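You operate a simulated robot arm through the tools that you are given. There is no shell and no other tool.

Carry out the task below with a simulated robot arm. There is one attempt and no reset: what you move stays moved.

Task
Curve the cap's peak in the shaper, open the slide block again and lay the cap on the grey pad.
Fine: keep the block shut till the curve shows. Where these are worked on the way, their far stop is far enough and under half their travel is too little: yellow slide block.

It is judged by the outcome, as a careful person would: the job done as asked, and still so three seconds after it is handed in. It fails if anything else is knocked over, pushed out of place, dropped, spilled or broken. Lids that push on must go on centred and level and be pressed home; caps that screw on are set level and turned clockwise until they are tight.

Robot
A 6-joint arm with a two-finger gripper, fixed in place. Base frame: the origin is on the floor under the middle of its stand, x ahead of it, y to its left, z up; the work surface is at about z = 0.94. Readings come in m, degrees, newtons and seconds.
With the tool pointing down near the work surface it reaches from about 0.38 to 0.86 m from the base axis. Its first joint turns from -166.0 to 166.0 degrees. Payload 2.45 kg.
Tool frame: the origin (TCP) lies between the finger pads and is the grasp point; the fingertips stand 0.02 m ahead of it; z points along the fingers, y is the line along which they close. The gripper opens to 0.14 m; its body begins 0.168 m behind the TCP.
Orientation is that of the tool frame in the base frame, as a unit quaternion [x, y, z, w]. With the fingers straight down and closing along the base's y, the tool's x points along the base's -x, its y along +y and its z along -z.

Tools
- The arm moves only by the tool servo_tool. Its argument "targets" is a list that holds one entry, the list of rows, each a list of 7 numbers: the shift along the base's x, y, z in m, then the turn, a rotation vector about the base's x, y, z in degrees, then the opening, from 0 (shut) to 1 (fully open). In form: [[[tx, ty, tz, rx, ry, rz, grip], ...]]. A call has 1 to 20 rows; each row shifts and turns the commanded pose from where the row before left it. Each row takes 0.2 s and may step no farther than 0.05 m and 8.6 degrees from the row before; otherwise, or with a gripper value out of range, the whole call is refused. Where a pose cannot be reached the arm comes as near as it can. A force on the tool above 40 N (or 10 N above the force at the start of the call, whichever is more), or a blocked arm, ends the call early, and 0.2 s more pass. Each finger travels about 0.045 m/s and halts on what it meets, pressing with about 32 N; the grip force reading is that of the motor and also rises with nothing between the fingers. The clock runs only during rows and for 0.2 s after the last one: add rows that do not move to give the fingers time. It gives the time, the measured TCP pose, the force on the tool (base axes), the opening and the grip force at its end, in the units of the frame above (readings bear some noise), with the torque about the TCP (base axes, N m) and any sound that the robot's microphone picked up.
- Cameras (640 x 400 px; columns grow to the right, rows downward): "scene" is fixed at [0.3994, -0.5007, 1.501]; the picture's right is [-0.71, 0.71, 0.00], its down [0.63, 0.63, -0.45] and it looks along [-0.32, -0.32, -0.89] (base axes); focal length 271 px, centre (320, 200). "wrist" rides on the gripper at [0.078, 0.011, -0.209] in the tool frame; the picture's right is [-0.14, 0.99, 0.00], its down [-0.92, -0.13, -0.37] and it looks along [-0.36, -0.05, 0.93] (tool axes); focal length 280 px, centre (320, 200). There is no depth. A picture from a camera that has moved, and an enlarged one, comes with that camera's place and axes in the base frame and with its lens.
- camera(camera): a new picture of that camera. It takes no simulated time.
- slide_trunk(by): moves the trunk up (or, below 0, down) by that many m; the arm rides with it, the base frame stays. It gives what a move gives, with no picture.
- enlarge(camera, box): a new picture of the part [left, top, right, bottom] of that camera's present view, enlarged. It takes no simulated time.
- sign_off(): hands the job in; it is judged then, once.

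Nothing tells you positions but the pictures and the camera data. Unless the task says otherwise, let go and move clear before handing in.

The tools are called as a command line: name --argument value ..., lists and objects as JSON in quotes. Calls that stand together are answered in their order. servo_tool: Moves the arm, as the interface text tells. Its arguments: {"type":"object","properties":{"targets":{"type":"array","items":{"type":"array","items":{"type":"array","items":{"type":"number"}}}}},"required":["targets"]} The other tools are called the same way: slide_trunk (by) moves the trunk up or down; camera (camera) takes a picture; enlarge (camera, box) takes an enlarged picture of a part of a camera's view; sign_off () hands the job in.

At the start:

```text
clock: 0.0
tcp_pos: [0.1601, -0.5558, 1.2483]
tool_rot: [0.0, 1.0, 0.0, -0.001]
ft_force: [-0.6, 0.5, 0.3]
moment: [0.03, 0.01, -0.01]
width: 0.1402
grip_force: 0.0
trunk travel left (down, up): [-0.15, 0.08]
```

scene: 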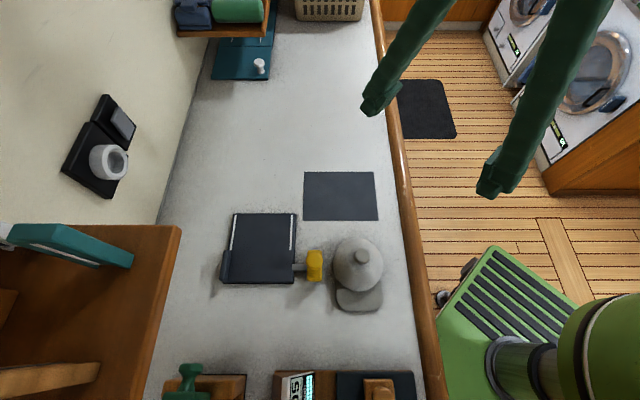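
wrist: 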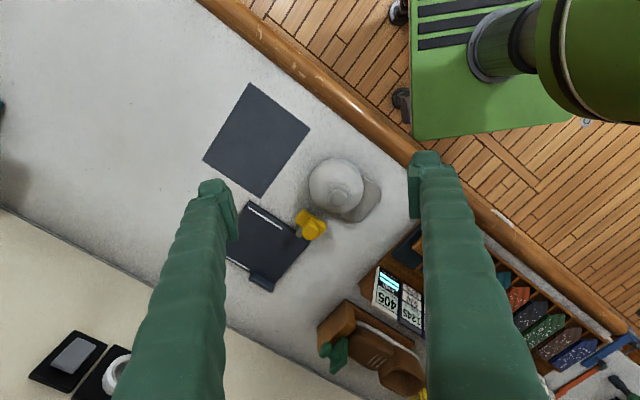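

I see a cap (grey-white) beside a dark plate-like shaper with a yellow slide block, and a grey pad further along the counter. I'll enlarge the views to locate everything precisely before moving.

enlarge --camera "scene" --box '[200, 150, 420, 330]'

enlarge --camera "wrist" --box '[180, 70, 430, 320]'

```text
2.22 times, centred on (310, 240) of scene
camera zoom: at [0.3994, -0.5007, 1.501], right [-0.71, 0.71, 0.0], down [0.63, 0.63, -0.45], along [-0.32, -0.32, -0.89], focal length 602 px, centre (342, 111)
```

zoom: 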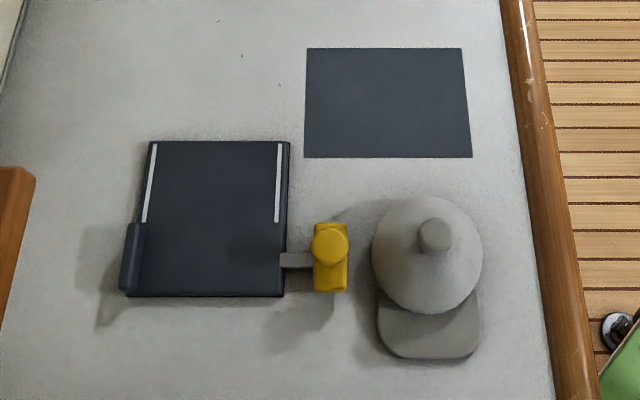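

```text
1.60 times, centred on (305, 195) of wrist
camera zoom: at [0.0801, -0.5466, 1.4575], right [0.14, 0.99, 0.0], down [0.92, -0.13, 0.37], along [0.36, -0.05, -0.93], focal length 449 px, centre (344, 208)
```

zoom: 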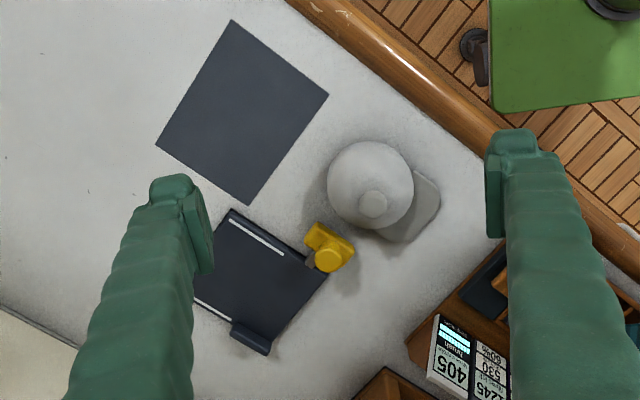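

The cap's crown sits at about (0.25, -0.54), with its button top near z = 1.01. The shaper plate is around (0.36, -0.71) and the pad centre around (0.158, -0.677). I'll turn the tool 45° so the fingers close along the counter's short axis, then move so the wrist camera sees the shaper better.

servo_tool --targets '[[[0.0, 0.0, 0, 0, 0, 7.5, 1], [0.0, 0.0, 0, 0, 0, 7.5, 1], [0.0, 0.0, 0, 0, 0, 7.5, 1], [0, 0, 0, 0, 0, 7.5, 1], [0, 0, 0, 0, 0, 7.5, 1], [0, 0, 0, 0, 0, 7.5, 1], [0.03, -0.02, 0, 0, 0, 0, 1], [0.03, -0.02, 0, 0, 0, 0, 1], [0.03, -0.02, 0, 0, 0, 0, 1], [0, 0, 0, 0, 0, 0, 1]]]'

```text
clock: 2.2
tcp_pos: [0.2479, -0.6166, 1.249]
tool_rot: [-0.383, 0.924, -0.001, 0.0]
ft_force: [0.3, 0.0, -0.1]
moment: [-0.04, 0.0, -0.01]
width: 0.14
grip_force: 0.1
trunk travel left (down, up): [-0.15, 0.08]
```

camera --camera "wrist"

camera --camera "scene"

```text
taken
camera wrist: at [0.1851, -0.6659, 1.4592], right [-0.6, 0.8, 0.0], down [0.74, 0.56, 0.37], along [0.29, 0.22, -0.93], focal length 280 px, centre (320, 200)
```

wrist: 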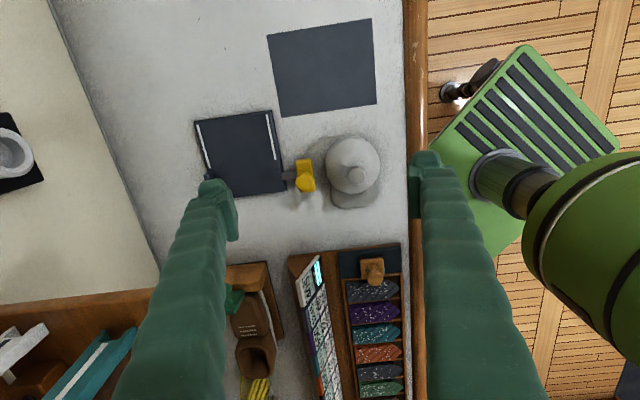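

```text
taken
```

scene: 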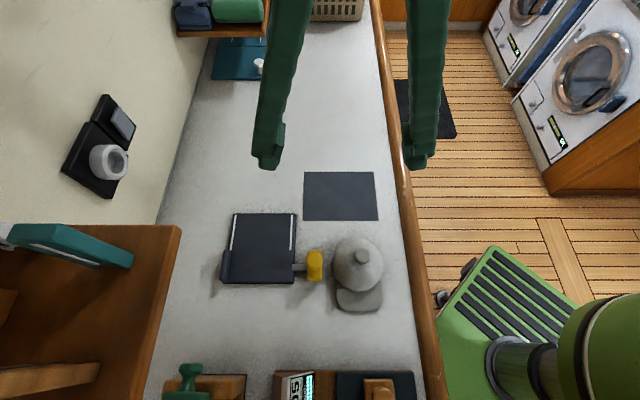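

Next I'll lower the tool over the shaper to get a close look at how the jaw and block work.

servo_tool --targets '[[[0.013, -0.024, -0.03, 0, 0, 0, 1], [0.013, -0.024, -0.03, 0, 0, 0, 1], [0.013, -0.024, -0.03, 0, 0, 0, 1], [0.012, -0.023, -0.03, 0, 0, 0, 1], [0.012, -0.023, -0.029, 0, 0, 0, 1], [0, 0, 0, 0, 0, 0, 1]]]'

camera --camera "wrist"

enlarge --camera "wrist" --box '[220, 120, 420, 260]'

```text
clock: 3.6
tcp_pos: [0.3123, -0.7297, 1.0994]
tool_rot: [-0.383, 0.924, 0.0, 0.0]
ft_force: [0.6, -0.3, -0.5]
moment: [-0.01, -0.01, -0.02]
width: 0.1399
grip_force: 0.1
trunk travel left (down, up): [-0.15, 0.08]
```

```text
taken
camera wrist: at [0.2485, -0.7809, 1.309], right [-0.6, 0.8, 0.0], down [0.74, 0.56, 0.37], along [0.29, 0.22, -0.93], focal length 280 px, centre (320, 200)
```

wrist: 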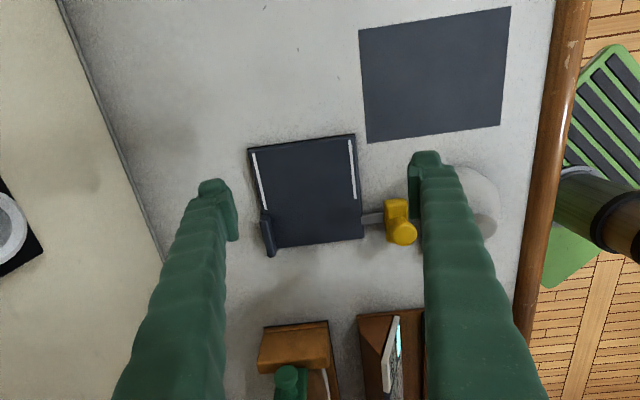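

```text
2.86 times, centred on (320, 190) of wrist
camera zoom: at [0.2485, -0.7809, 1.309], right [-0.6, 0.8, 0.0], down [0.74, 0.56, 0.37], along [0.29, 0.22, -0.93], focal length 801 px, centre (320, 229)
```

zoom: 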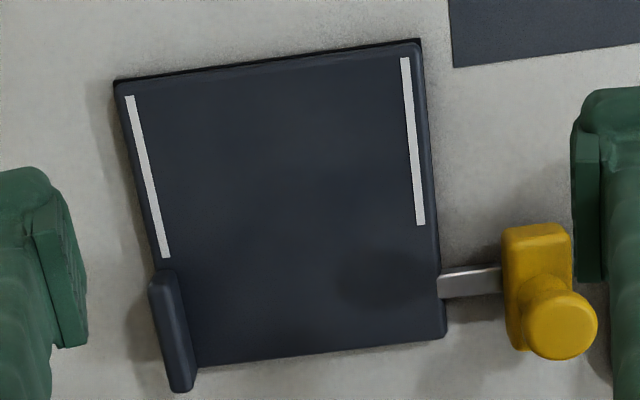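

The plate has white guide lines for the crown and a fixed jaw on the wall side. The yellow knobbed block runs in from the robot side on a grey rail. I'll enlarge further to read the geometry before touching anything.

enlarge --camera "scene" --box '[280, 230, 340, 290]'

enlarge --camera "wrist" --box '[340, 170, 440, 260]'

enlarge --camera "scene" --box '[210, 205, 300, 290]'

enlarge --camera "scene" --box '[325, 225, 395, 315]'

```text
6.67 times, centred on (310, 260) of scene
camera zoom: at [0.3994, -0.5007, 1.501], right [-0.71, 0.71, 0.0], down [0.63, 0.63, -0.45], along [-0.32, -0.32, -0.89], focal length 1806 px, centre (387, -200)
```

zoom: 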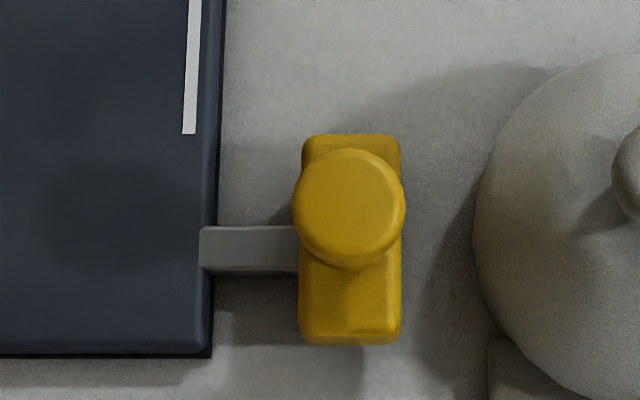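

```text
4.44 times, centred on (390, 215) of wrist
camera zoom: at [0.2485, -0.7809, 1.309], right [-0.6, 0.8, 0.0], down [0.74, 0.56, 0.37], along [0.29, 0.22, -0.93], focal length 1246 px, centre (9, 133)
```

zoom: 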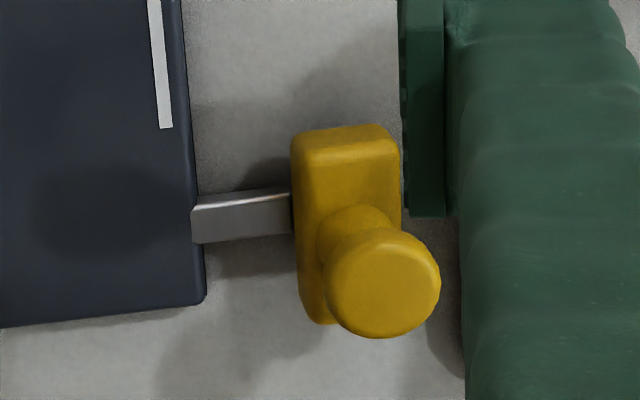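

```text
4.71 times, centred on (255, 248) of scene
camera zoom: at [0.3994, -0.5007, 1.501], right [-0.71, 0.71, 0.0], down [0.63, 0.63, -0.45], along [-0.32, -0.32, -0.89], focal length 1274 px, centre (626, -24)
```

zoom: 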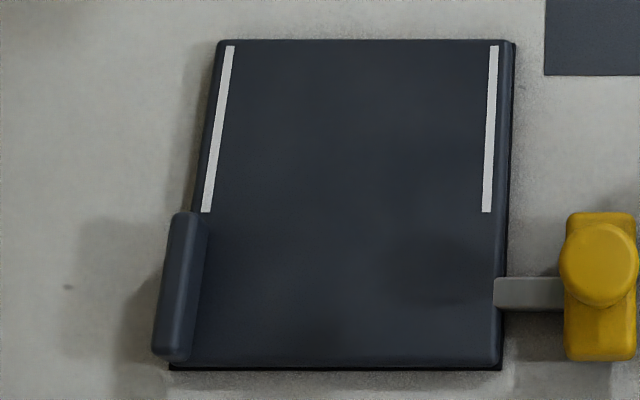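

```text
4.44 times, centred on (360, 270) of scene
camera zoom: at [0.3994, -0.5007, 1.501], right [-0.71, 0.71, 0.0], down [0.63, 0.63, -0.45], along [-0.32, -0.32, -0.89], focal length 1204 px, centre (142, -111)
```

zoom: 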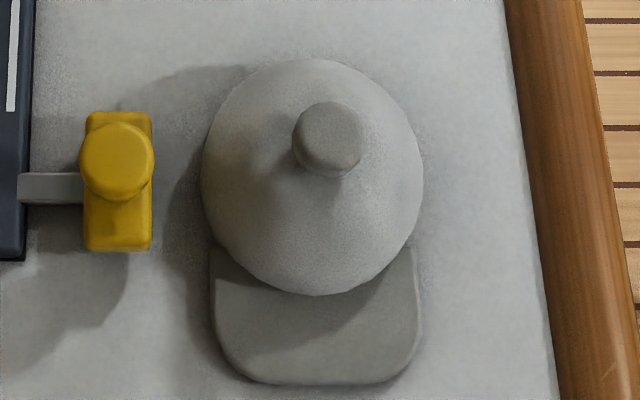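

The shaper reads as follows: jaw face near s ≈ -0.82, block resting on its rail, and guide lines centred about (0.345, -0.733). A shelf corner sits near z ≈ 1.22 on the wall side, so I'll keep clear of it. Next I'll move above the cap crown and check alignment.

servo_tool --targets '[[[-0.012, 0.038, 0.0, 0, 0, 0, 1], [-0.012, 0.038, 0.0, 0, 0, 0, 1], [-0.012, 0.038, 0.0, 0, 0, 0, 1], [-0.012, 0.038, 0.0, 0, 0, 0, 1], [-0.012, 0.038, 0.0, 0, 0, 0, 1], [0, 0, 0, 0, 0, 0, 1], [0, 0, 0, 0, 0, 0, 1]]]'

camera --camera "wrist"

camera --camera "scene"

```text
clock: 5.2
tcp_pos: [0.2507, -0.5417, 1.0988]
tool_rot: [-0.382, 0.924, 0.0, 0.0]
ft_force: [-0.4, 0.0, 0.2]
moment: [0.02, 0.0, 0.02]
width: 0.1398
grip_force: 0.1
trunk travel left (down, up): [-0.15, 0.08]
```

```text
taken
camera wrist: at [0.1884, -0.5926, 1.309], right [-0.6, 0.8, 0.0], down [0.74, 0.56, 0.37], along [0.29, 0.22, -0.93], focal length 280 px, centre (320, 200)
```

wrist: 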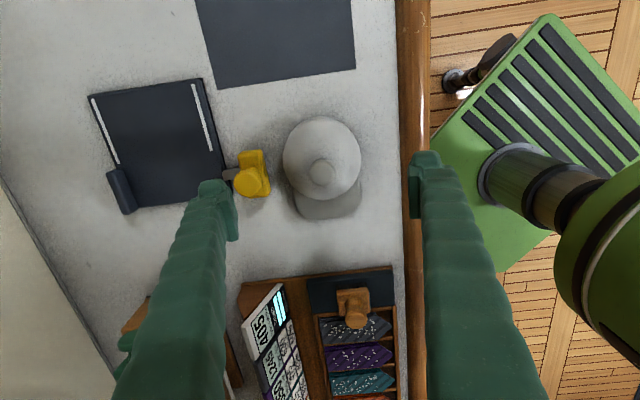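

```text
taken
```

scene: 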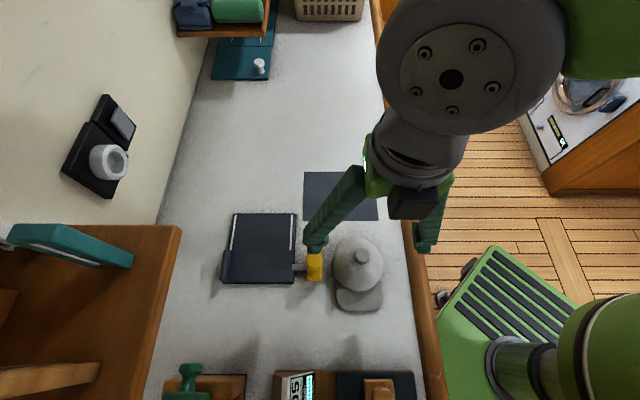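

The crown lines up, but with this closing axis the left finger would come down on the yellow knob. I'll turn the tool -90° so the fingers close front to back, with the front finger above the flat peak, and check again.

servo_tool --targets '[[[0.0, 0.0, 0.0, 0, 0, -8.2, 1], [0.0, 0.0, 0.0, 0, 0, -8.2, 1], [0.0, 0.0, 0.0, 0, 0, -8.2, 1], [0.0, 0.0, 0.0, 0, 0, -8.2, 1], [0.0, 0.0, 0.0, 0, 0, -8.2, 1], [0.0, 0.0, 0.0, 0, 0, -8.2, 1], [0.0, 0.0, 0.0, 0, 0, -8.2, 1], [0.0, 0.0, 0.0, 0, 0, -8.2, 1], [0.0, 0.0, 0.0, 0, 0, -8.2, 1], [0.0, 0.0, 0.0, 0, 0, -8.2, 1], [0.0, 0.0, 0.0, 0, 0, -8.0, 1], [0, 0, 0, 0, 0, 0, 1]]]'

camera --camera "wrist"

camera --camera "scene"

```text
clock: 7.8
tcp_pos: [0.2517, -0.5433, 1.0998]
tool_rot: [0.383, 0.924, 0.0, 0.0]
ft_force: [-0.2, 0.0, 0.4]
moment: [0.01, -0.03, 0.03]
width: 0.1403
grip_force: 0.1
trunk travel left (down, up): [-0.15, 0.08]
```

```text
taken
camera wrist: at [0.2041, -0.4822, 1.3086], right [0.8, 0.6, 0.0], down [0.56, -0.74, 0.37], along [0.22, -0.29, -0.93], focal length 280 px, centre (320, 200)
```

wrist: 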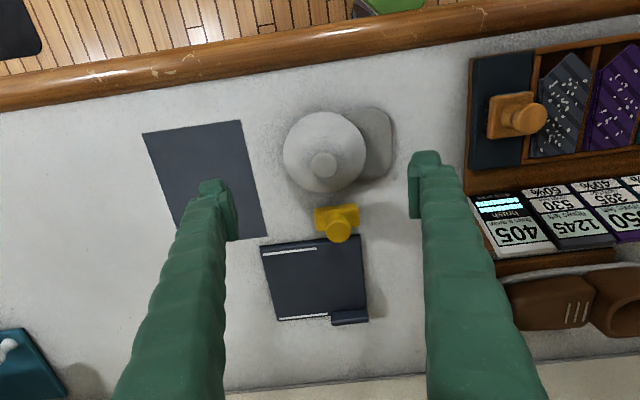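

```text
taken
```

scene: 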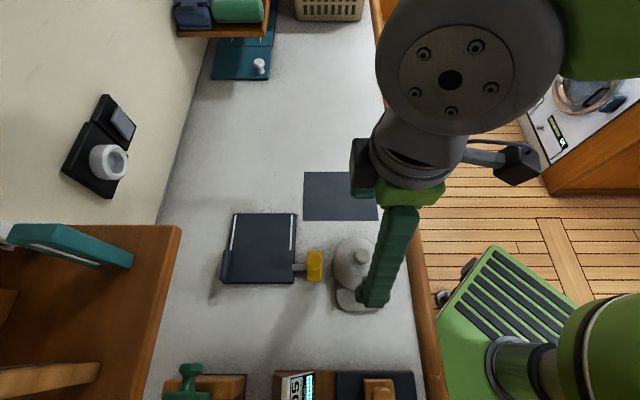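

The crown centre is confirmed at about (0.253, -0.539). I'll come down in two stages, keeping the fingertips above the flat peak.

servo_tool --targets '[[[0.001, 0.003, -0.03, 0, 0, 0, 1], [0, 0, -0.03, 0, 0, 0, 1], [0, 0, -0.02, 0, 0, 0, 1], [0, 0, 0, 0, 0, 0, 1]]]'

camera --camera "wrist"

enlarge --camera "scene" --box '[310, 210, 430, 330]'

```text
clock: 8.8
tcp_pos: [0.254, -0.5418, 1.0185]
tool_rot: [0.383, 0.924, 0.0, 0.0]
ft_force: [0.3, 0.5, -0.5]
moment: [0.02, -0.02, 0.0]
width: 0.1401
grip_force: 0.0
trunk travel left (down, up): [-0.15, 0.08]
```

```text
taken
camera wrist: at [0.2051, -0.4802, 1.2287], right [0.8, 0.6, 0.0], down [0.56, -0.74, 0.37], along [0.22, -0.29, -0.93], focal length 280 px, centre (320, 200)
```

wrist: 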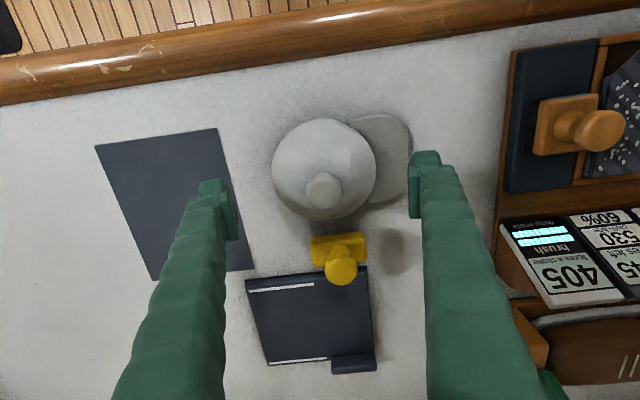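

```text
3.33 times, centred on (370, 270) of scene
camera zoom: at [0.3994, -0.5007, 1.501], right [-0.71, 0.71, 0.0], down [0.63, 0.63, -0.45], along [-0.32, -0.32, -0.89], focal length 903 px, centre (153, -33)
```

zoom: 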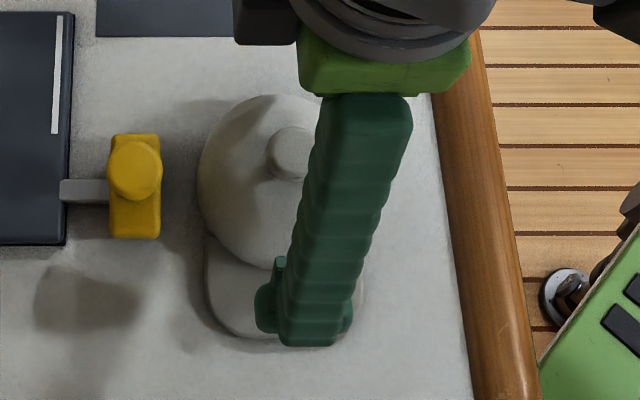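

servo_tool --targets '[[[-0.002, 0.002, -0.015, 0, 0, 0, 1], [0, 0, -0.015, 0, 0, 0, 1], [0, 0, -0.01, 0, 0, 0, 1], [0, 0, 0, 0, 0, 0, 1]]]'

camera --camera "wrist"

enlarge --camera "scene" --box '[310, 210, 430, 330]'

```text
clock: 9.8
tcp_pos: [0.2518, -0.537, 0.9784]
tool_rot: [0.382, 0.924, 0.0, 0.0]
ft_force: [-0.4, 0.3, 0.3]
moment: [-0.01, -0.02, 0.0]
width: 0.1399
grip_force: 0.0
trunk travel left (down, up): [-0.15, 0.08]
```

```text
taken
camera wrist: at [0.2037, -0.4774, 1.1887], right [0.8, 0.6, 0.0], down [0.56, -0.74, 0.37], along [0.22, -0.29, -0.93], focal length 280 px, centre (320, 200)
```

wrist: 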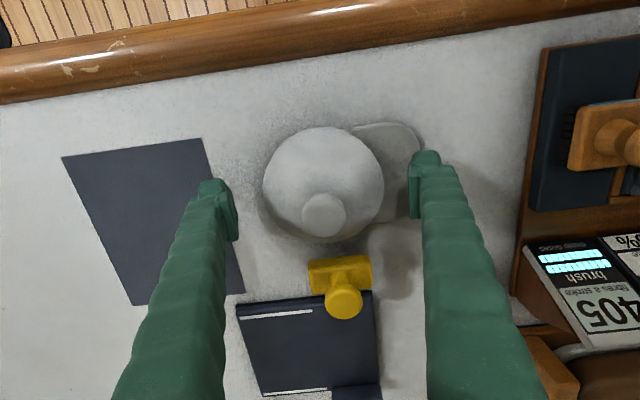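

```text
3.33 times, centred on (370, 270) of scene
camera zoom: at [0.3994, -0.5007, 1.501], right [-0.71, 0.71, 0.0], down [0.63, 0.63, -0.45], along [-0.32, -0.32, -0.89], focal length 903 px, centre (153, -33)
```

zoom: 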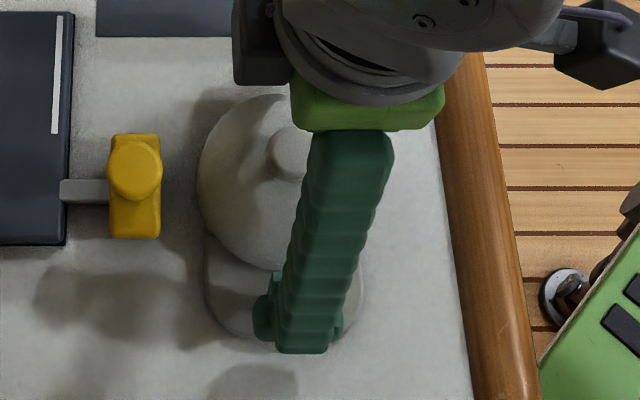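

servo_tool --targets '[[[0, 0, 0, 0, 0, 0, 0.8], [0, 0, 0, 0, 0, 0, 0.6], [0, 0, 0, 0, 0, 0, 0.5], [0, 0, 0, 0, 0, 0, 0.4], [0, 0, 0, 0, 0, 0, 0.4], [0, 0, 0, 0, 0, 0, 0.4], [0, 0, 0, 0, 0, 0, 0.4]]]'

camera --camera "wrist"

enlarge --camera "scene" --box '[310, 210, 430, 330]'

```text
clock: 11.4
tcp_pos: [0.2508, -0.5378, 0.9787]
tool_rot: [0.383, 0.924, 0.0, 0.001]
ft_force: [-0.2, -0.9, 1.3]
moment: [0.02, -0.01, -0.01]
width: 0.0912
grip_force: 32.1
trunk travel left (down, up): [-0.15, 0.08]
```

```text
taken
camera wrist: at [0.2036, -0.4773, 1.1888], right [0.8, 0.6, 0.0], down [0.56, -0.74, 0.37], along [0.22, -0.29, -0.93], focal length 280 px, centre (320, 200)
```

wrist: 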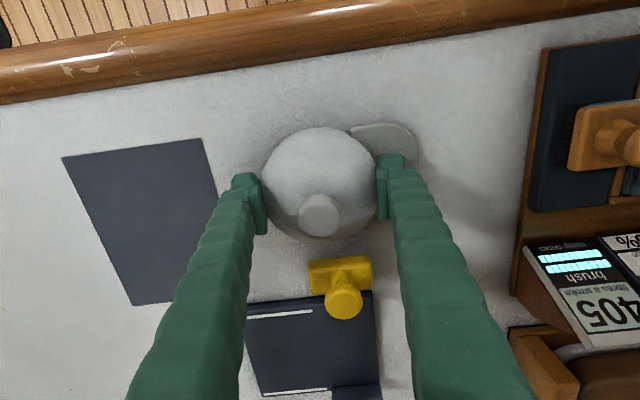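

```text
3.33 times, centred on (370, 270) of scene
camera zoom: at [0.3994, -0.5007, 1.501], right [-0.71, 0.71, 0.0], down [0.63, 0.63, -0.45], along [-0.32, -0.32, -0.89], focal length 903 px, centre (153, -33)
```

zoom: 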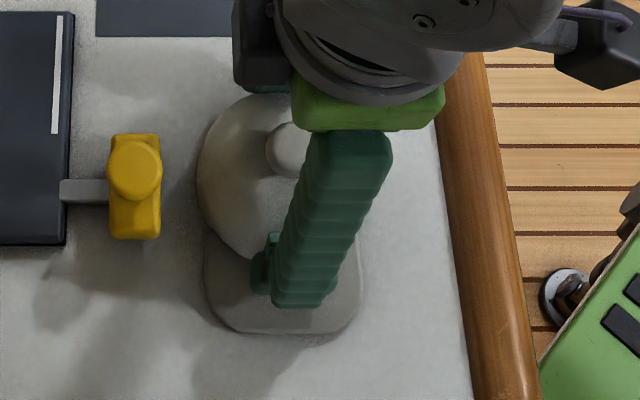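

The cap is gripped at a width of 0.091 with a firm hold. I'll lift it a little and check that it hangs level.

servo_tool --targets '[[[0, 0, 0.01, 0, 0, 0, 0.4], [0, 0, 0.02, 0, 0, 0, 0.4], [0, 0, 0.03, 0, 0, 0, 0.4], [0, 0, 0.03, 0, 0, 0, 0.4], [0, 0, 0, 0, 0, 0, 0.4]]]'

camera --camera "wrist"

camera --camera "scene"

```text
clock: 12.6
tcp_pos: [0.2497, -0.5375, 1.0682]
tool_rot: [0.382, 0.924, 0.0, 0.0]
ft_force: [-0.2, 0.5, -2.1]
moment: [-0.01, -0.02, 0.01]
width: 0.0911
grip_force: 31.5
trunk travel left (down, up): [-0.15, 0.08]
```

```text
taken
camera wrist: at [0.2035, -0.4771, 1.2787], right [0.8, 0.6, 0.0], down [0.56, -0.74, 0.37], along [0.22, -0.29, -0.93], focal length 280 px, centre (320, 200)
```

wrist: 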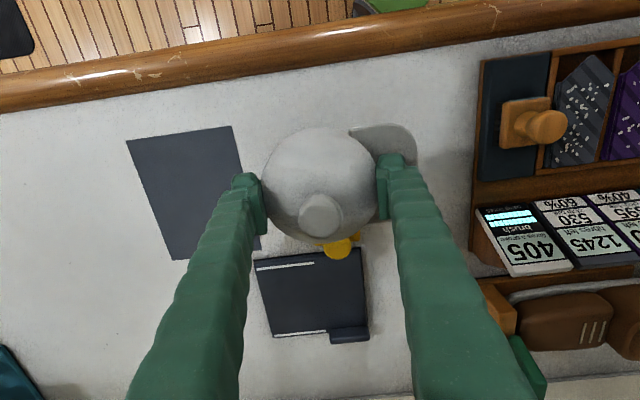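

```text
taken
```

scene: 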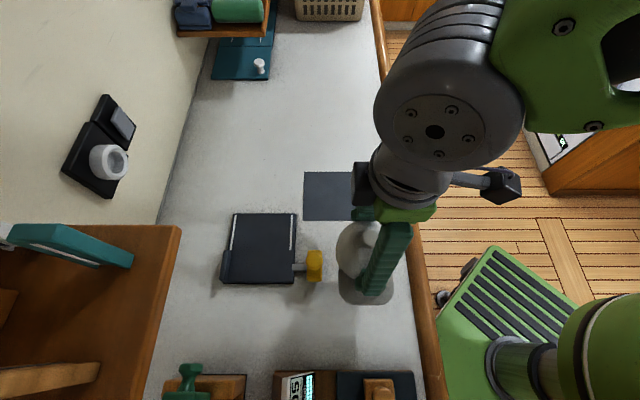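

The cap is held level and has not slipped. I'll raise it a little and carry it over the guide lines of the shaper.

servo_tool --targets '[[[0, 0, 0.02, 0, 0, 0, 0.4], [0.005, -0.012, 0.02, 0, 0, 0, 0.4], [0.0118, -0.024, 0, 0, 0, 0, 0.4], [0.0118, -0.024, 0, 0, 0, 0, 0.4], [0.0118, -0.024, 0, 0, 0, 0, 0.4], [0.0118, -0.024, 0, 0, 0, 0, 0.4], [0.0118, -0.024, 0, 0, 0, 0, 0.4], [0.0118, -0.024, 0, 0, 0, 0, 0.4], [0.0118, -0.024, 0, 0, 0, 0, 0.4], [0.007, -0.0123, 0, 0, 0, 0, 0.4], [0, 0, 0, 0, 0, 0, 0.4], [0, 0, 0, 0, 0, 0, 0.4]]]'

camera --camera "wrist"

camera --camera "scene"

```text
clock: 15.2
tcp_pos: [0.3457, -0.729, 1.1088]
tool_rot: [0.382, 0.924, 0.0, 0.0]
ft_force: [0.1, -0.3, -1.3]
moment: [-0.03, 0.01, 0.0]
width: 0.0908
grip_force: 32.2
trunk travel left (down, up): [-0.15, 0.08]
```

```text
taken
camera wrist: at [0.2971, -0.6691, 1.3189], right [0.8, 0.6, 0.0], down [0.56, -0.74, 0.37], along [0.22, -0.29, -0.93], focal length 280 px, centre (320, 200)
```

wrist: 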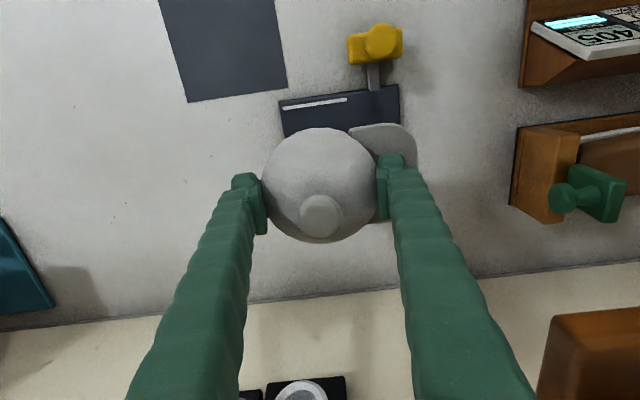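

```text
taken
```

scene: 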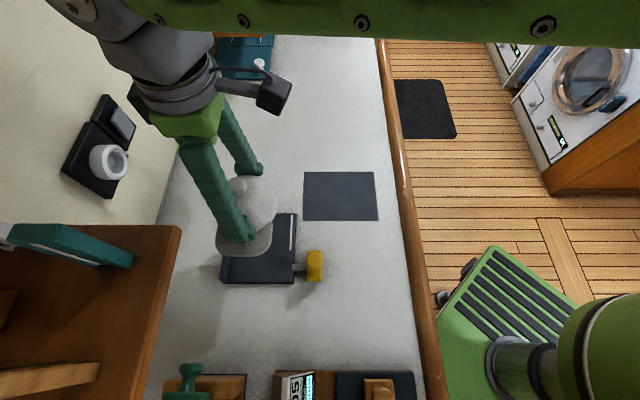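

servo_tool --targets '[[[0, 0, -0.03, 0, 0, 0, 0.4], [0, 0, -0.03, 0, 0, 0, 0.4], [0, 0, -0.025, 0, 0, 0, 0.4], [0, 0, -0.015, 0, 0, 0, 0.4], [0, 0, 0, 0, 0, 0, 0.4]]]'

camera --camera "wrist"

enlarge --camera "scene" --box '[190, 180, 350, 300]'

```text
clock: 16.4
tcp_pos: [0.3443, -0.7306, 1.0096]
tool_rot: [0.382, 0.924, 0.0, 0.0]
ft_force: [-0.2, 0.2, -1.5]
moment: [0.0, 0.03, 0.02]
width: 0.0909
grip_force: 31.9
trunk travel left (down, up): [-0.15, 0.08]
```

```text
taken
camera wrist: at [0.2968, -0.6693, 1.2186], right [0.8, 0.6, 0.0], down [0.56, -0.74, 0.37], along [0.22, -0.29, -0.93], focal length 280 px, centre (320, 200)
```

wrist: 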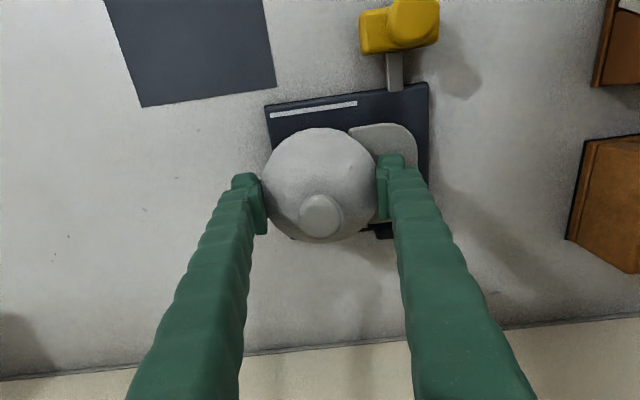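

```text
3.33 times, centred on (270, 240) of scene
camera zoom: at [0.3994, -0.5007, 1.501], right [-0.71, 0.71, 0.0], down [0.63, 0.63, -0.45], along [-0.32, -0.32, -0.89], focal length 903 px, centre (487, 67)
```

zoom: 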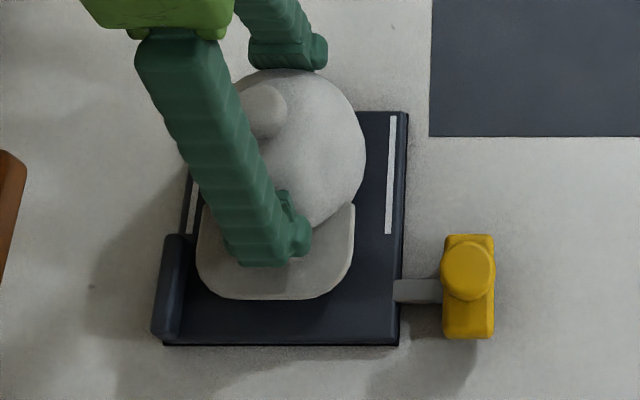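

The cap is centred between the guide lines, with the peak between the jaw and the block. I'll lower it gently until it touches the plate.

servo_tool --targets '[[[0.002, 0.002, -0.01, 0, 0, 0, 0.4], [0, 0, -0.005, 0, 0, 0, 0.4], [0, 0, -0.003, 0, 0, 0, 0.4], [0, 0, -0.003, 0, 0, 0, 0.4], [0, 0, 0, 0, 0, 0, 0.4]]]'

enlarge --camera "scene" --box '[190, 180, 350, 300]'

```text
clock: 17.6
tcp_pos: [0.3471, -0.7286, 0.992]
tool_rot: [0.383, 0.924, -0.002, 0.002]
ft_force: [-2.0, 2.4, 26.1]
moment: [0.78, -0.37, 0.04]
width: 0.0912
grip_force: 31.5
trunk travel left (down, up): [-0.15, 0.08]
```

```text
3.33 times, centred on (270, 240) of scene
camera zoom: at [0.3994, -0.5007, 1.501], right [-0.71, 0.71, 0.0], down [0.63, 0.63, -0.45], along [-0.32, -0.32, -0.89], focal length 903 px, centre (487, 67)
```

zoom: 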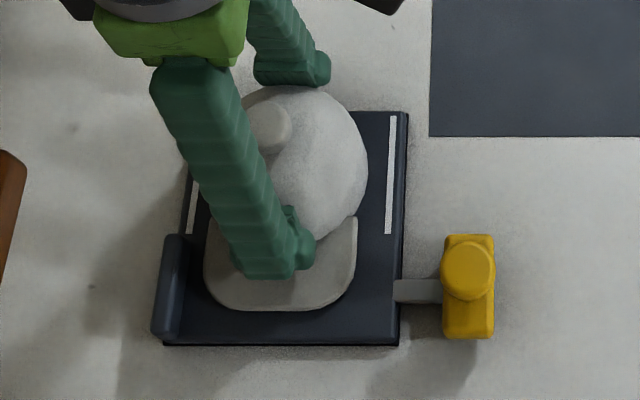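

It made contact at TCP z ≈ 0.992. I'll ease the pressure off slightly and open the fingers.

servo_tool --targets '[[[0, 0, 0.002, 0, 0, 0, 0.4], [0, 0, 0.001, 0, 0, 0, 0.4], [0, 0, 0, 0, 0, 0, 0.4]]]'

```text
clock: 18.4
tcp_pos: [0.3474, -0.7265, 0.9908]
tool_rot: [0.383, 0.924, 0.0, 0.001]
ft_force: [2.3, -4.6, 12.0]
moment: [-0.46, -0.05, 0.02]
width: 0.0906
grip_force: 32.3
trunk travel left (down, up): [-0.15, 0.08]
```

servo_tool --targets '[[[0, 0, 0.001, 0, 0, 0, 0.4], [0, 0, 0, 0, 0, 0, 0.5], [0, 0, 0, 0, 0, 0, 0.66], [0, 0, 0, 0, 0, 0, 0.75], [0, 0, 0, 0, 0, 0, 0.85], [0, 0, 0, 0, 0, 0, 0.9], [0, 0, 0, 0, 0, 0, 0.9]]]'

enlarge --camera "scene" --box '[190, 180, 350, 300]'

camera --camera "wrist"

```text
clock: 20.0
tcp_pos: [0.3474, -0.7285, 0.9916]
tool_rot: [0.382, 0.924, 0.0, 0.0]
ft_force: [0.2, -0.1, -0.1]
moment: [0.0, -0.02, -0.01]
width: 0.1257
grip_force: 0.1
trunk travel left (down, up): [-0.15, 0.08]
```

```text
3.33 times, centred on (270, 240) of scene
camera zoom: at [0.3994, -0.5007, 1.501], right [-0.71, 0.71, 0.0], down [0.63, 0.63, -0.45], along [-0.32, -0.32, -0.89], focal length 903 px, centre (487, 67)
```

zoom: 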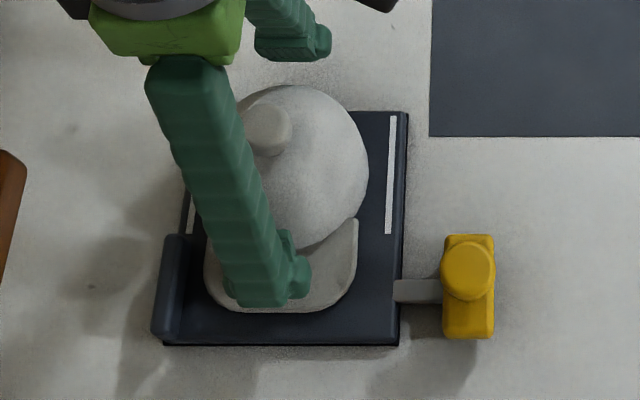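

```text
taken
camera wrist: at [0.2994, -0.6677, 1.2017], right [0.8, 0.6, 0.0], down [0.56, -0.74, 0.37], along [0.22, -0.29, -0.93], focal length 280 px, centre (320, 200)
```

wrist: 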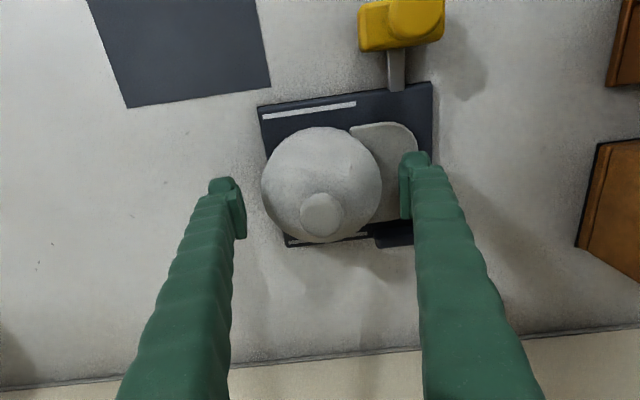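

The cap is released on the plate. I'll go straight up and look at it.

servo_tool --targets '[[[0, 0, 0.02, 0, 0, 0, 0.9], [0, 0, 0.03, 0, 0, 0, 0.9], [0, 0, 0.03, 0, 0, 0, 0.9], [0, 0, 0.03, 0, 0, 0, 0.9], [-0.02, 0.02, 0, 0, 0, 0, 0.9], [-0.03, 0.03, 0, 0, 0, 0, 0.8], [-0.03, 0.03, 0, 0, 0, 0, 0.7], [0, 0, 0, 0, 0, 0, 0.6]]]'

enlarge --camera "scene" --box '[190, 180, 350, 300]'

camera --camera "wrist"

```text
clock: 21.8
tcp_pos: [0.2674, -0.6483, 1.1026]
tool_rot: [0.383, 0.924, 0.0, 0.0]
ft_force: [-0.5, 1.0, -0.4]
moment: [0.0, -0.03, 0.03]
width: 0.0839
grip_force: 0.0
trunk travel left (down, up): [-0.15, 0.08]
```

```text
3.33 times, centred on (270, 240) of scene
camera zoom: at [0.3994, -0.5007, 1.501], right [-0.71, 0.71, 0.0], down [0.63, 0.63, -0.45], along [-0.32, -0.32, -0.89], focal length 903 px, centre (487, 67)
```

zoom: 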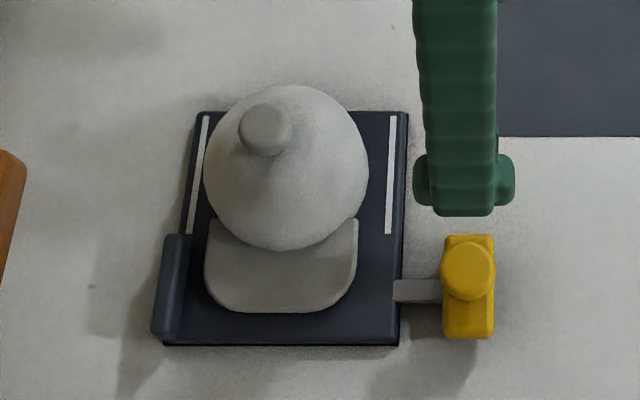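

```text
taken
camera wrist: at [0.2194, -0.5873, 1.3122], right [0.8, 0.6, 0.0], down [0.56, -0.74, 0.37], along [0.22, -0.29, -0.93], focal length 280 px, centre (320, 200)
```

wrist: 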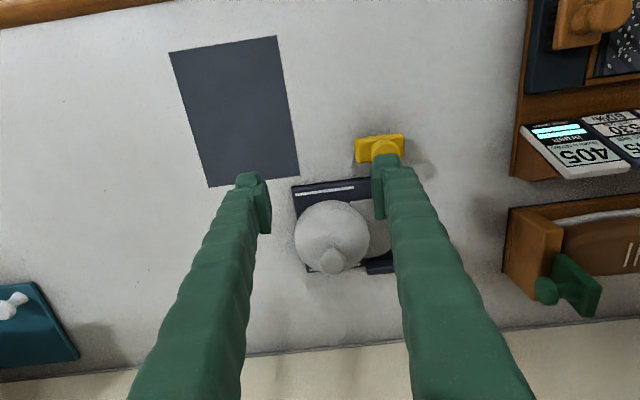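

The cap sits flat, centred between the white lines, with its flat peak between the fixed jaw and the yellow block. I'll shut the fingers and come down on the robot side of the yellow knob so I can push the block in without touching the crown.

servo_tool --targets '[[[0, 0.025, 0, 0, 0, 0, 0.3], [0, 0.025, 0, 0, 0, 0, 0], [0, 0.025, 0, 0, 0, 0, 0], [-0.0016, 0.026, 0, 0, 0, 0, 0], [0, 0, 0, 0, 0, 0, 0], [0, 0, 0, 0, 0, 0, 0], [0, 0, -0.03, 0, 0, 0, 0], [0, 0, -0.03, 0, 0, 0, 0], [0, 0, 0, 0, 0, 0, 0]]]'

camera --camera "wrist"

enlarge --camera "scene" --box '[210, 190, 370, 310]'

```text
clock: 23.8
tcp_pos: [0.2668, -0.5471, 1.0418]
tool_rot: [0.382, 0.924, 0.0, 0.0]
ft_force: [0.0, -0.1, -0.2]
moment: [-0.05, 0.01, -0.01]
width: 0.0
grip_force: 29.5
trunk travel left (down, up): [-0.15, 0.08]
```

```text
taken
camera wrist: at [0.2179, -0.487, 1.2519], right [0.8, 0.6, 0.0], down [0.56, -0.74, 0.37], along [0.22, -0.29, -0.93], focal length 280 px, centre (320, 200)
```

wrist: 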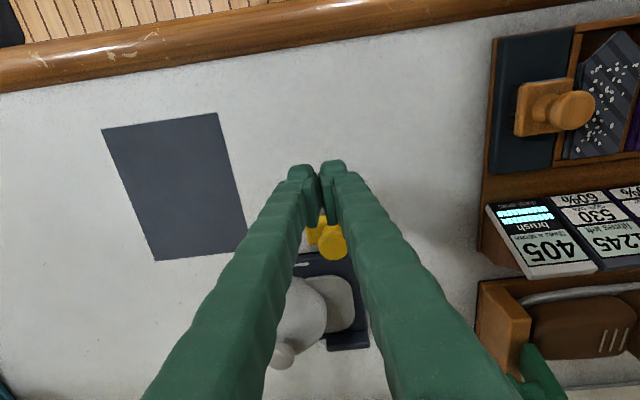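

```text
3.33 times, centred on (290, 250) of scene
camera zoom: at [0.3994, -0.5007, 1.501], right [-0.71, 0.71, 0.0], down [0.63, 0.63, -0.45], along [-0.32, -0.32, -0.89], focal length 903 px, centre (420, 33)
```

zoom: 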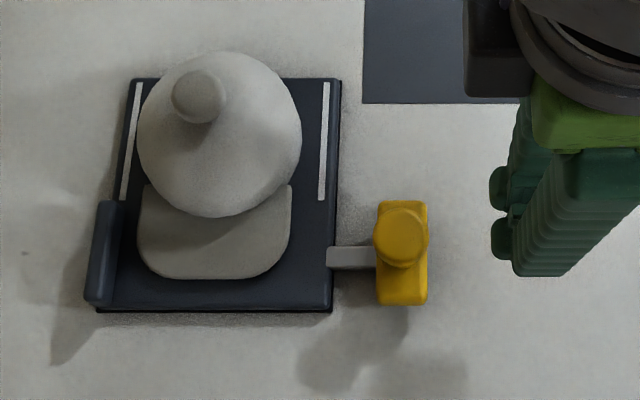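

servo_tool --targets '[[[0, 0, -0.02, 0, 0, 0, 0], [0, 0, -0.02, 0, 0, 0, 0], [0, 0, -0.015, 0, 0, 0, 0], [0.0071, -0.0071, 0, 0, 0, 0, 0], [0.0071, -0.0071, 0, 0, 0, 0, 0], [0, 0, 0, 0, 0, 0, 0]]]'

enlarge --camera "scene" --box '[210, 190, 370, 310]'

camera --camera "wrist"

```text
clock: 25.2
tcp_pos: [0.2787, -0.5637, 0.9862]
tool_rot: [0.382, 0.924, 0.0, -0.001]
ft_force: [-0.8, -0.3, -0.4]
moment: [-0.02, 0.0, -0.03]
width: 0.0
grip_force: 29.1
trunk travel left (down, up): [-0.15, 0.08]
```

```text
3.33 times, centred on (290, 250) of scene
camera zoom: at [0.3994, -0.5007, 1.501], right [-0.71, 0.71, 0.0], down [0.63, 0.63, -0.45], along [-0.32, -0.32, -0.89], focal length 903 px, centre (420, 33)
```

zoom: 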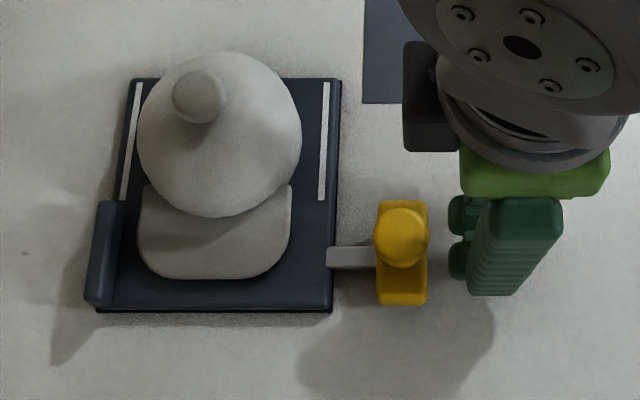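

```text
taken
camera wrist: at [0.2318, -0.5022, 1.196], right [0.8, 0.6, 0.0], down [0.56, -0.74, 0.37], along [0.22, -0.29, -0.93], focal length 280 px, centre (320, 200)
```

wrist: 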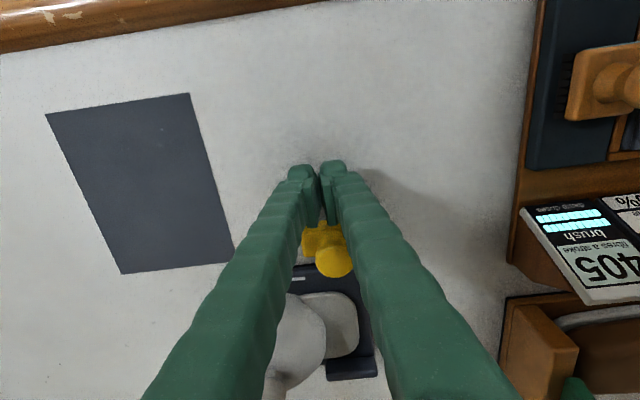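

servo_tool --targets '[[[0.0035, -0.0035, 0, 0, 0, 0, 0], [0.0035, -0.0035, 0, 0, 0, 0, 0], [0.0035, -0.0035, 0, 0, 0, 0, 0], [0.0035, -0.0035, 0, 0, 0, 0, 0], [0.0035, -0.0035, 0, 0, 0, 0, 0], [0, 0, 0, 0, 0, 0, 0]]]'

enlarge --camera "scene" --box '[210, 190, 370, 310]'

```text
clock: 26.6
tcp_pos: [0.2972, -0.5786, 0.9865]
tool_rot: [0.383, 0.924, 0.0, 0.001]
ft_force: [-0.3, 0.3, 0.7]
moment: [-0.02, 0.0, -0.01]
width: 0.0003
grip_force: 29.0
trunk travel left (down, up): [-0.15, 0.08]
```

```text
3.33 times, centred on (290, 250) of scene
camera zoom: at [0.3994, -0.5007, 1.501], right [-0.71, 0.71, 0.0], down [0.63, 0.63, -0.45], along [-0.32, -0.32, -0.89], focal length 903 px, centre (420, 33)
```

zoom: 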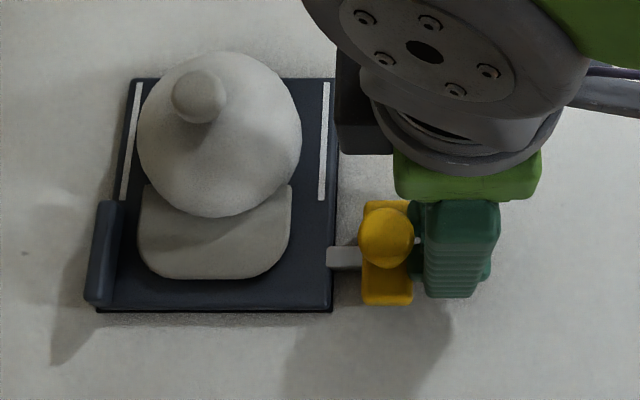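

The block slides freely on its fixed rail. I'll keep pushing in small steps.

servo_tool --targets '[[[0.0035, -0.0035, 0, 0, 0, 0, 0], [0.0035, -0.0035, 0, 0, 0, 0, 0], [0.0035, -0.0035, 0, 0, 0, 0, 0], [0.0035, -0.0035, 0, 0, 0, 0, 0], [0, 0, 0, 0, 0, 0, 0]]]'

enlarge --camera "scene" --box '[210, 190, 370, 310]'

```text
clock: 27.8
tcp_pos: [0.3122, -0.5933, 0.9855]
tool_rot: [0.382, 0.924, 0.0, 0.0]
ft_force: [-0.4, 0.3, 0.4]
moment: [0.02, -0.02, 0.01]
width: 0.0058
grip_force: 29.4
trunk travel left (down, up): [-0.15, 0.08]
```

```text
3.33 times, centred on (290, 250) of scene
camera zoom: at [0.3994, -0.5007, 1.501], right [-0.71, 0.71, 0.0], down [0.63, 0.63, -0.45], along [-0.32, -0.32, -0.89], focal length 903 px, centre (420, 33)
```

zoom: 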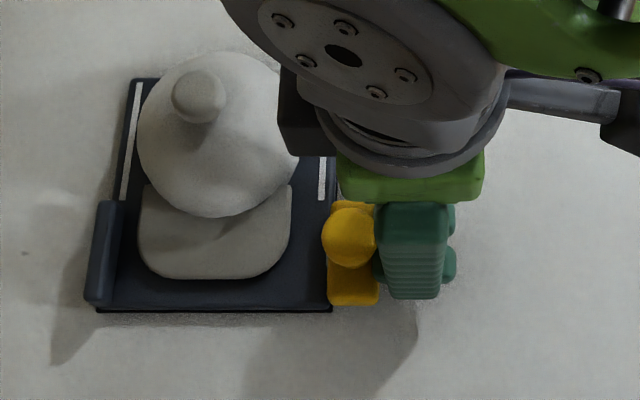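

servo_tool --targets '[[[0.0035, -0.0035, 0, 0, 0, 0, 0], [0.0035, -0.0035, 0, 0, 0, 0, 0], [0.0035, -0.0035, 0, 0, 0, 0, 0], [0, 0, 0, 0, 0, 0, 0]]]'

enlarge --camera "scene" --box '[210, 190, 370, 310]'

camera --camera "wrist"

```text
clock: 28.8
tcp_pos: [0.3225, -0.6051, 0.9878]
tool_rot: [0.383, 0.924, 0.0, 0.0]
ft_force: [-0.3, 0.2, 1.9]
moment: [-0.01, -0.03, 0.01]
width: 0.006
grip_force: 29.5
trunk travel left (down, up): [-0.15, 0.08]
```

```text
3.33 times, centred on (290, 250) of scene
camera zoom: at [0.3994, -0.5007, 1.501], right [-0.71, 0.71, 0.0], down [0.63, 0.63, -0.45], along [-0.32, -0.32, -0.89], focal length 903 px, centre (420, 33)
```

zoom: 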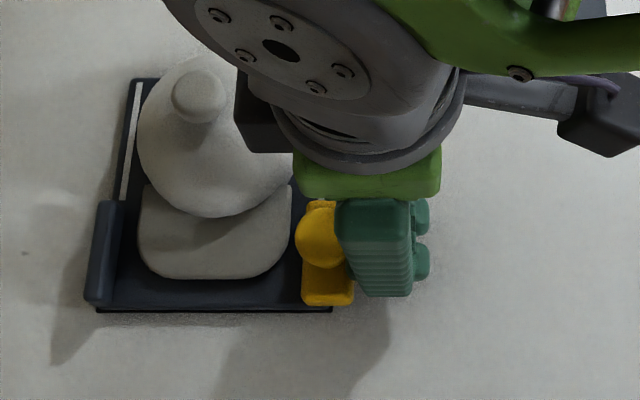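

```text
taken
camera wrist: at [0.2742, -0.5434, 1.1972], right [0.8, 0.6, 0.0], down [0.56, -0.74, 0.37], along [0.22, -0.29, -0.93], focal length 280 px, centre (320, 200)
```

wrist: 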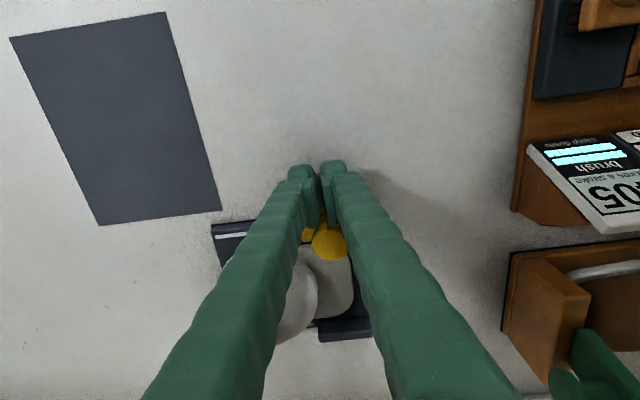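

servo_tool --targets '[[[0.0035, -0.0035, 0, 0, 0, 0, 0], [0.0035, -0.0035, 0, 0, 0, 0, 0], [0.0035, -0.0035, 0, 0, 0, 0, 0], [0, 0, 0, 0, 0, 0, 0]]]'

enlarge --camera "scene" --box '[210, 190, 370, 310]'

```text
clock: 29.8
tcp_pos: [0.3323, -0.6148, 0.9874]
tool_rot: [0.383, 0.924, 0.0, 0.0]
ft_force: [-0.8, 0.4, 2.1]
moment: [-0.02, -0.02, 0.01]
width: 0.006
grip_force: 29.6
trunk travel left (down, up): [-0.15, 0.08]
```

```text
3.33 times, centred on (290, 250) of scene
camera zoom: at [0.3994, -0.5007, 1.501], right [-0.71, 0.71, 0.0], down [0.63, 0.63, -0.45], along [-0.32, -0.32, -0.89], focal length 903 px, centre (420, 33)
```

zoom: 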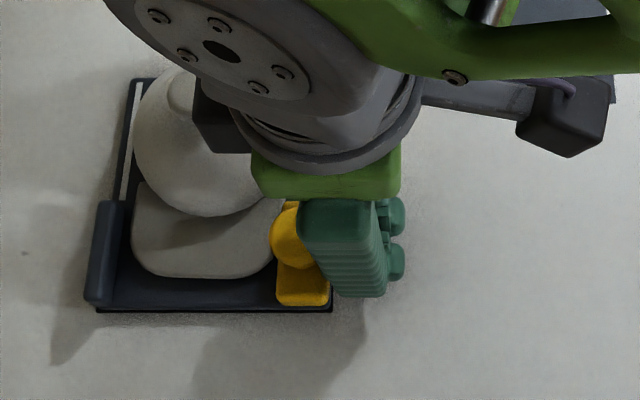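

The block has met the peak and the cap is sliding to the jaw. I'll continue gently until the stop.

servo_tool --targets '[[[0.0028, -0.0028, 0, 0, 0, 0, 0], [0.0028, -0.0028, 0, 0, 0, 0, 0], [0, 0, 0, 0, 0, 0, 0]]]'

enlarge --camera "scene" --box '[210, 190, 370, 310]'

```text
clock: 30.6
tcp_pos: [0.3356, -0.6182, 0.988]
tool_rot: [0.383, 0.924, 0.001, -0.001]
ft_force: [-14.7, 10.6, 6.3]
moment: [0.26, -0.04, -0.17]
width: 0.0061
grip_force: 30.0
trunk travel left (down, up): [-0.15, 0.08]
```

```text
3.33 times, centred on (290, 250) of scene
camera zoom: at [0.3994, -0.5007, 1.501], right [-0.71, 0.71, 0.0], down [0.63, 0.63, -0.45], along [-0.32, -0.32, -0.89], focal length 903 px, centre (420, 33)
```

zoom: 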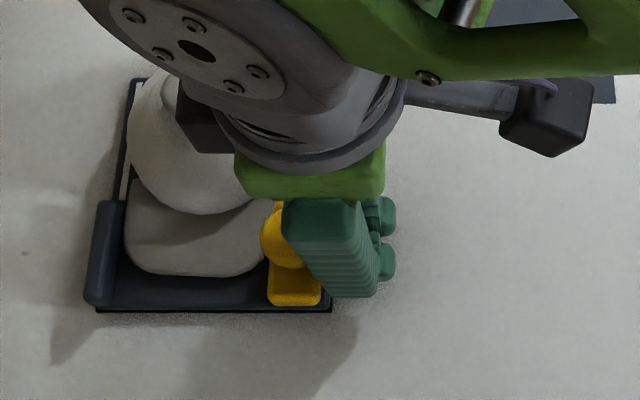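

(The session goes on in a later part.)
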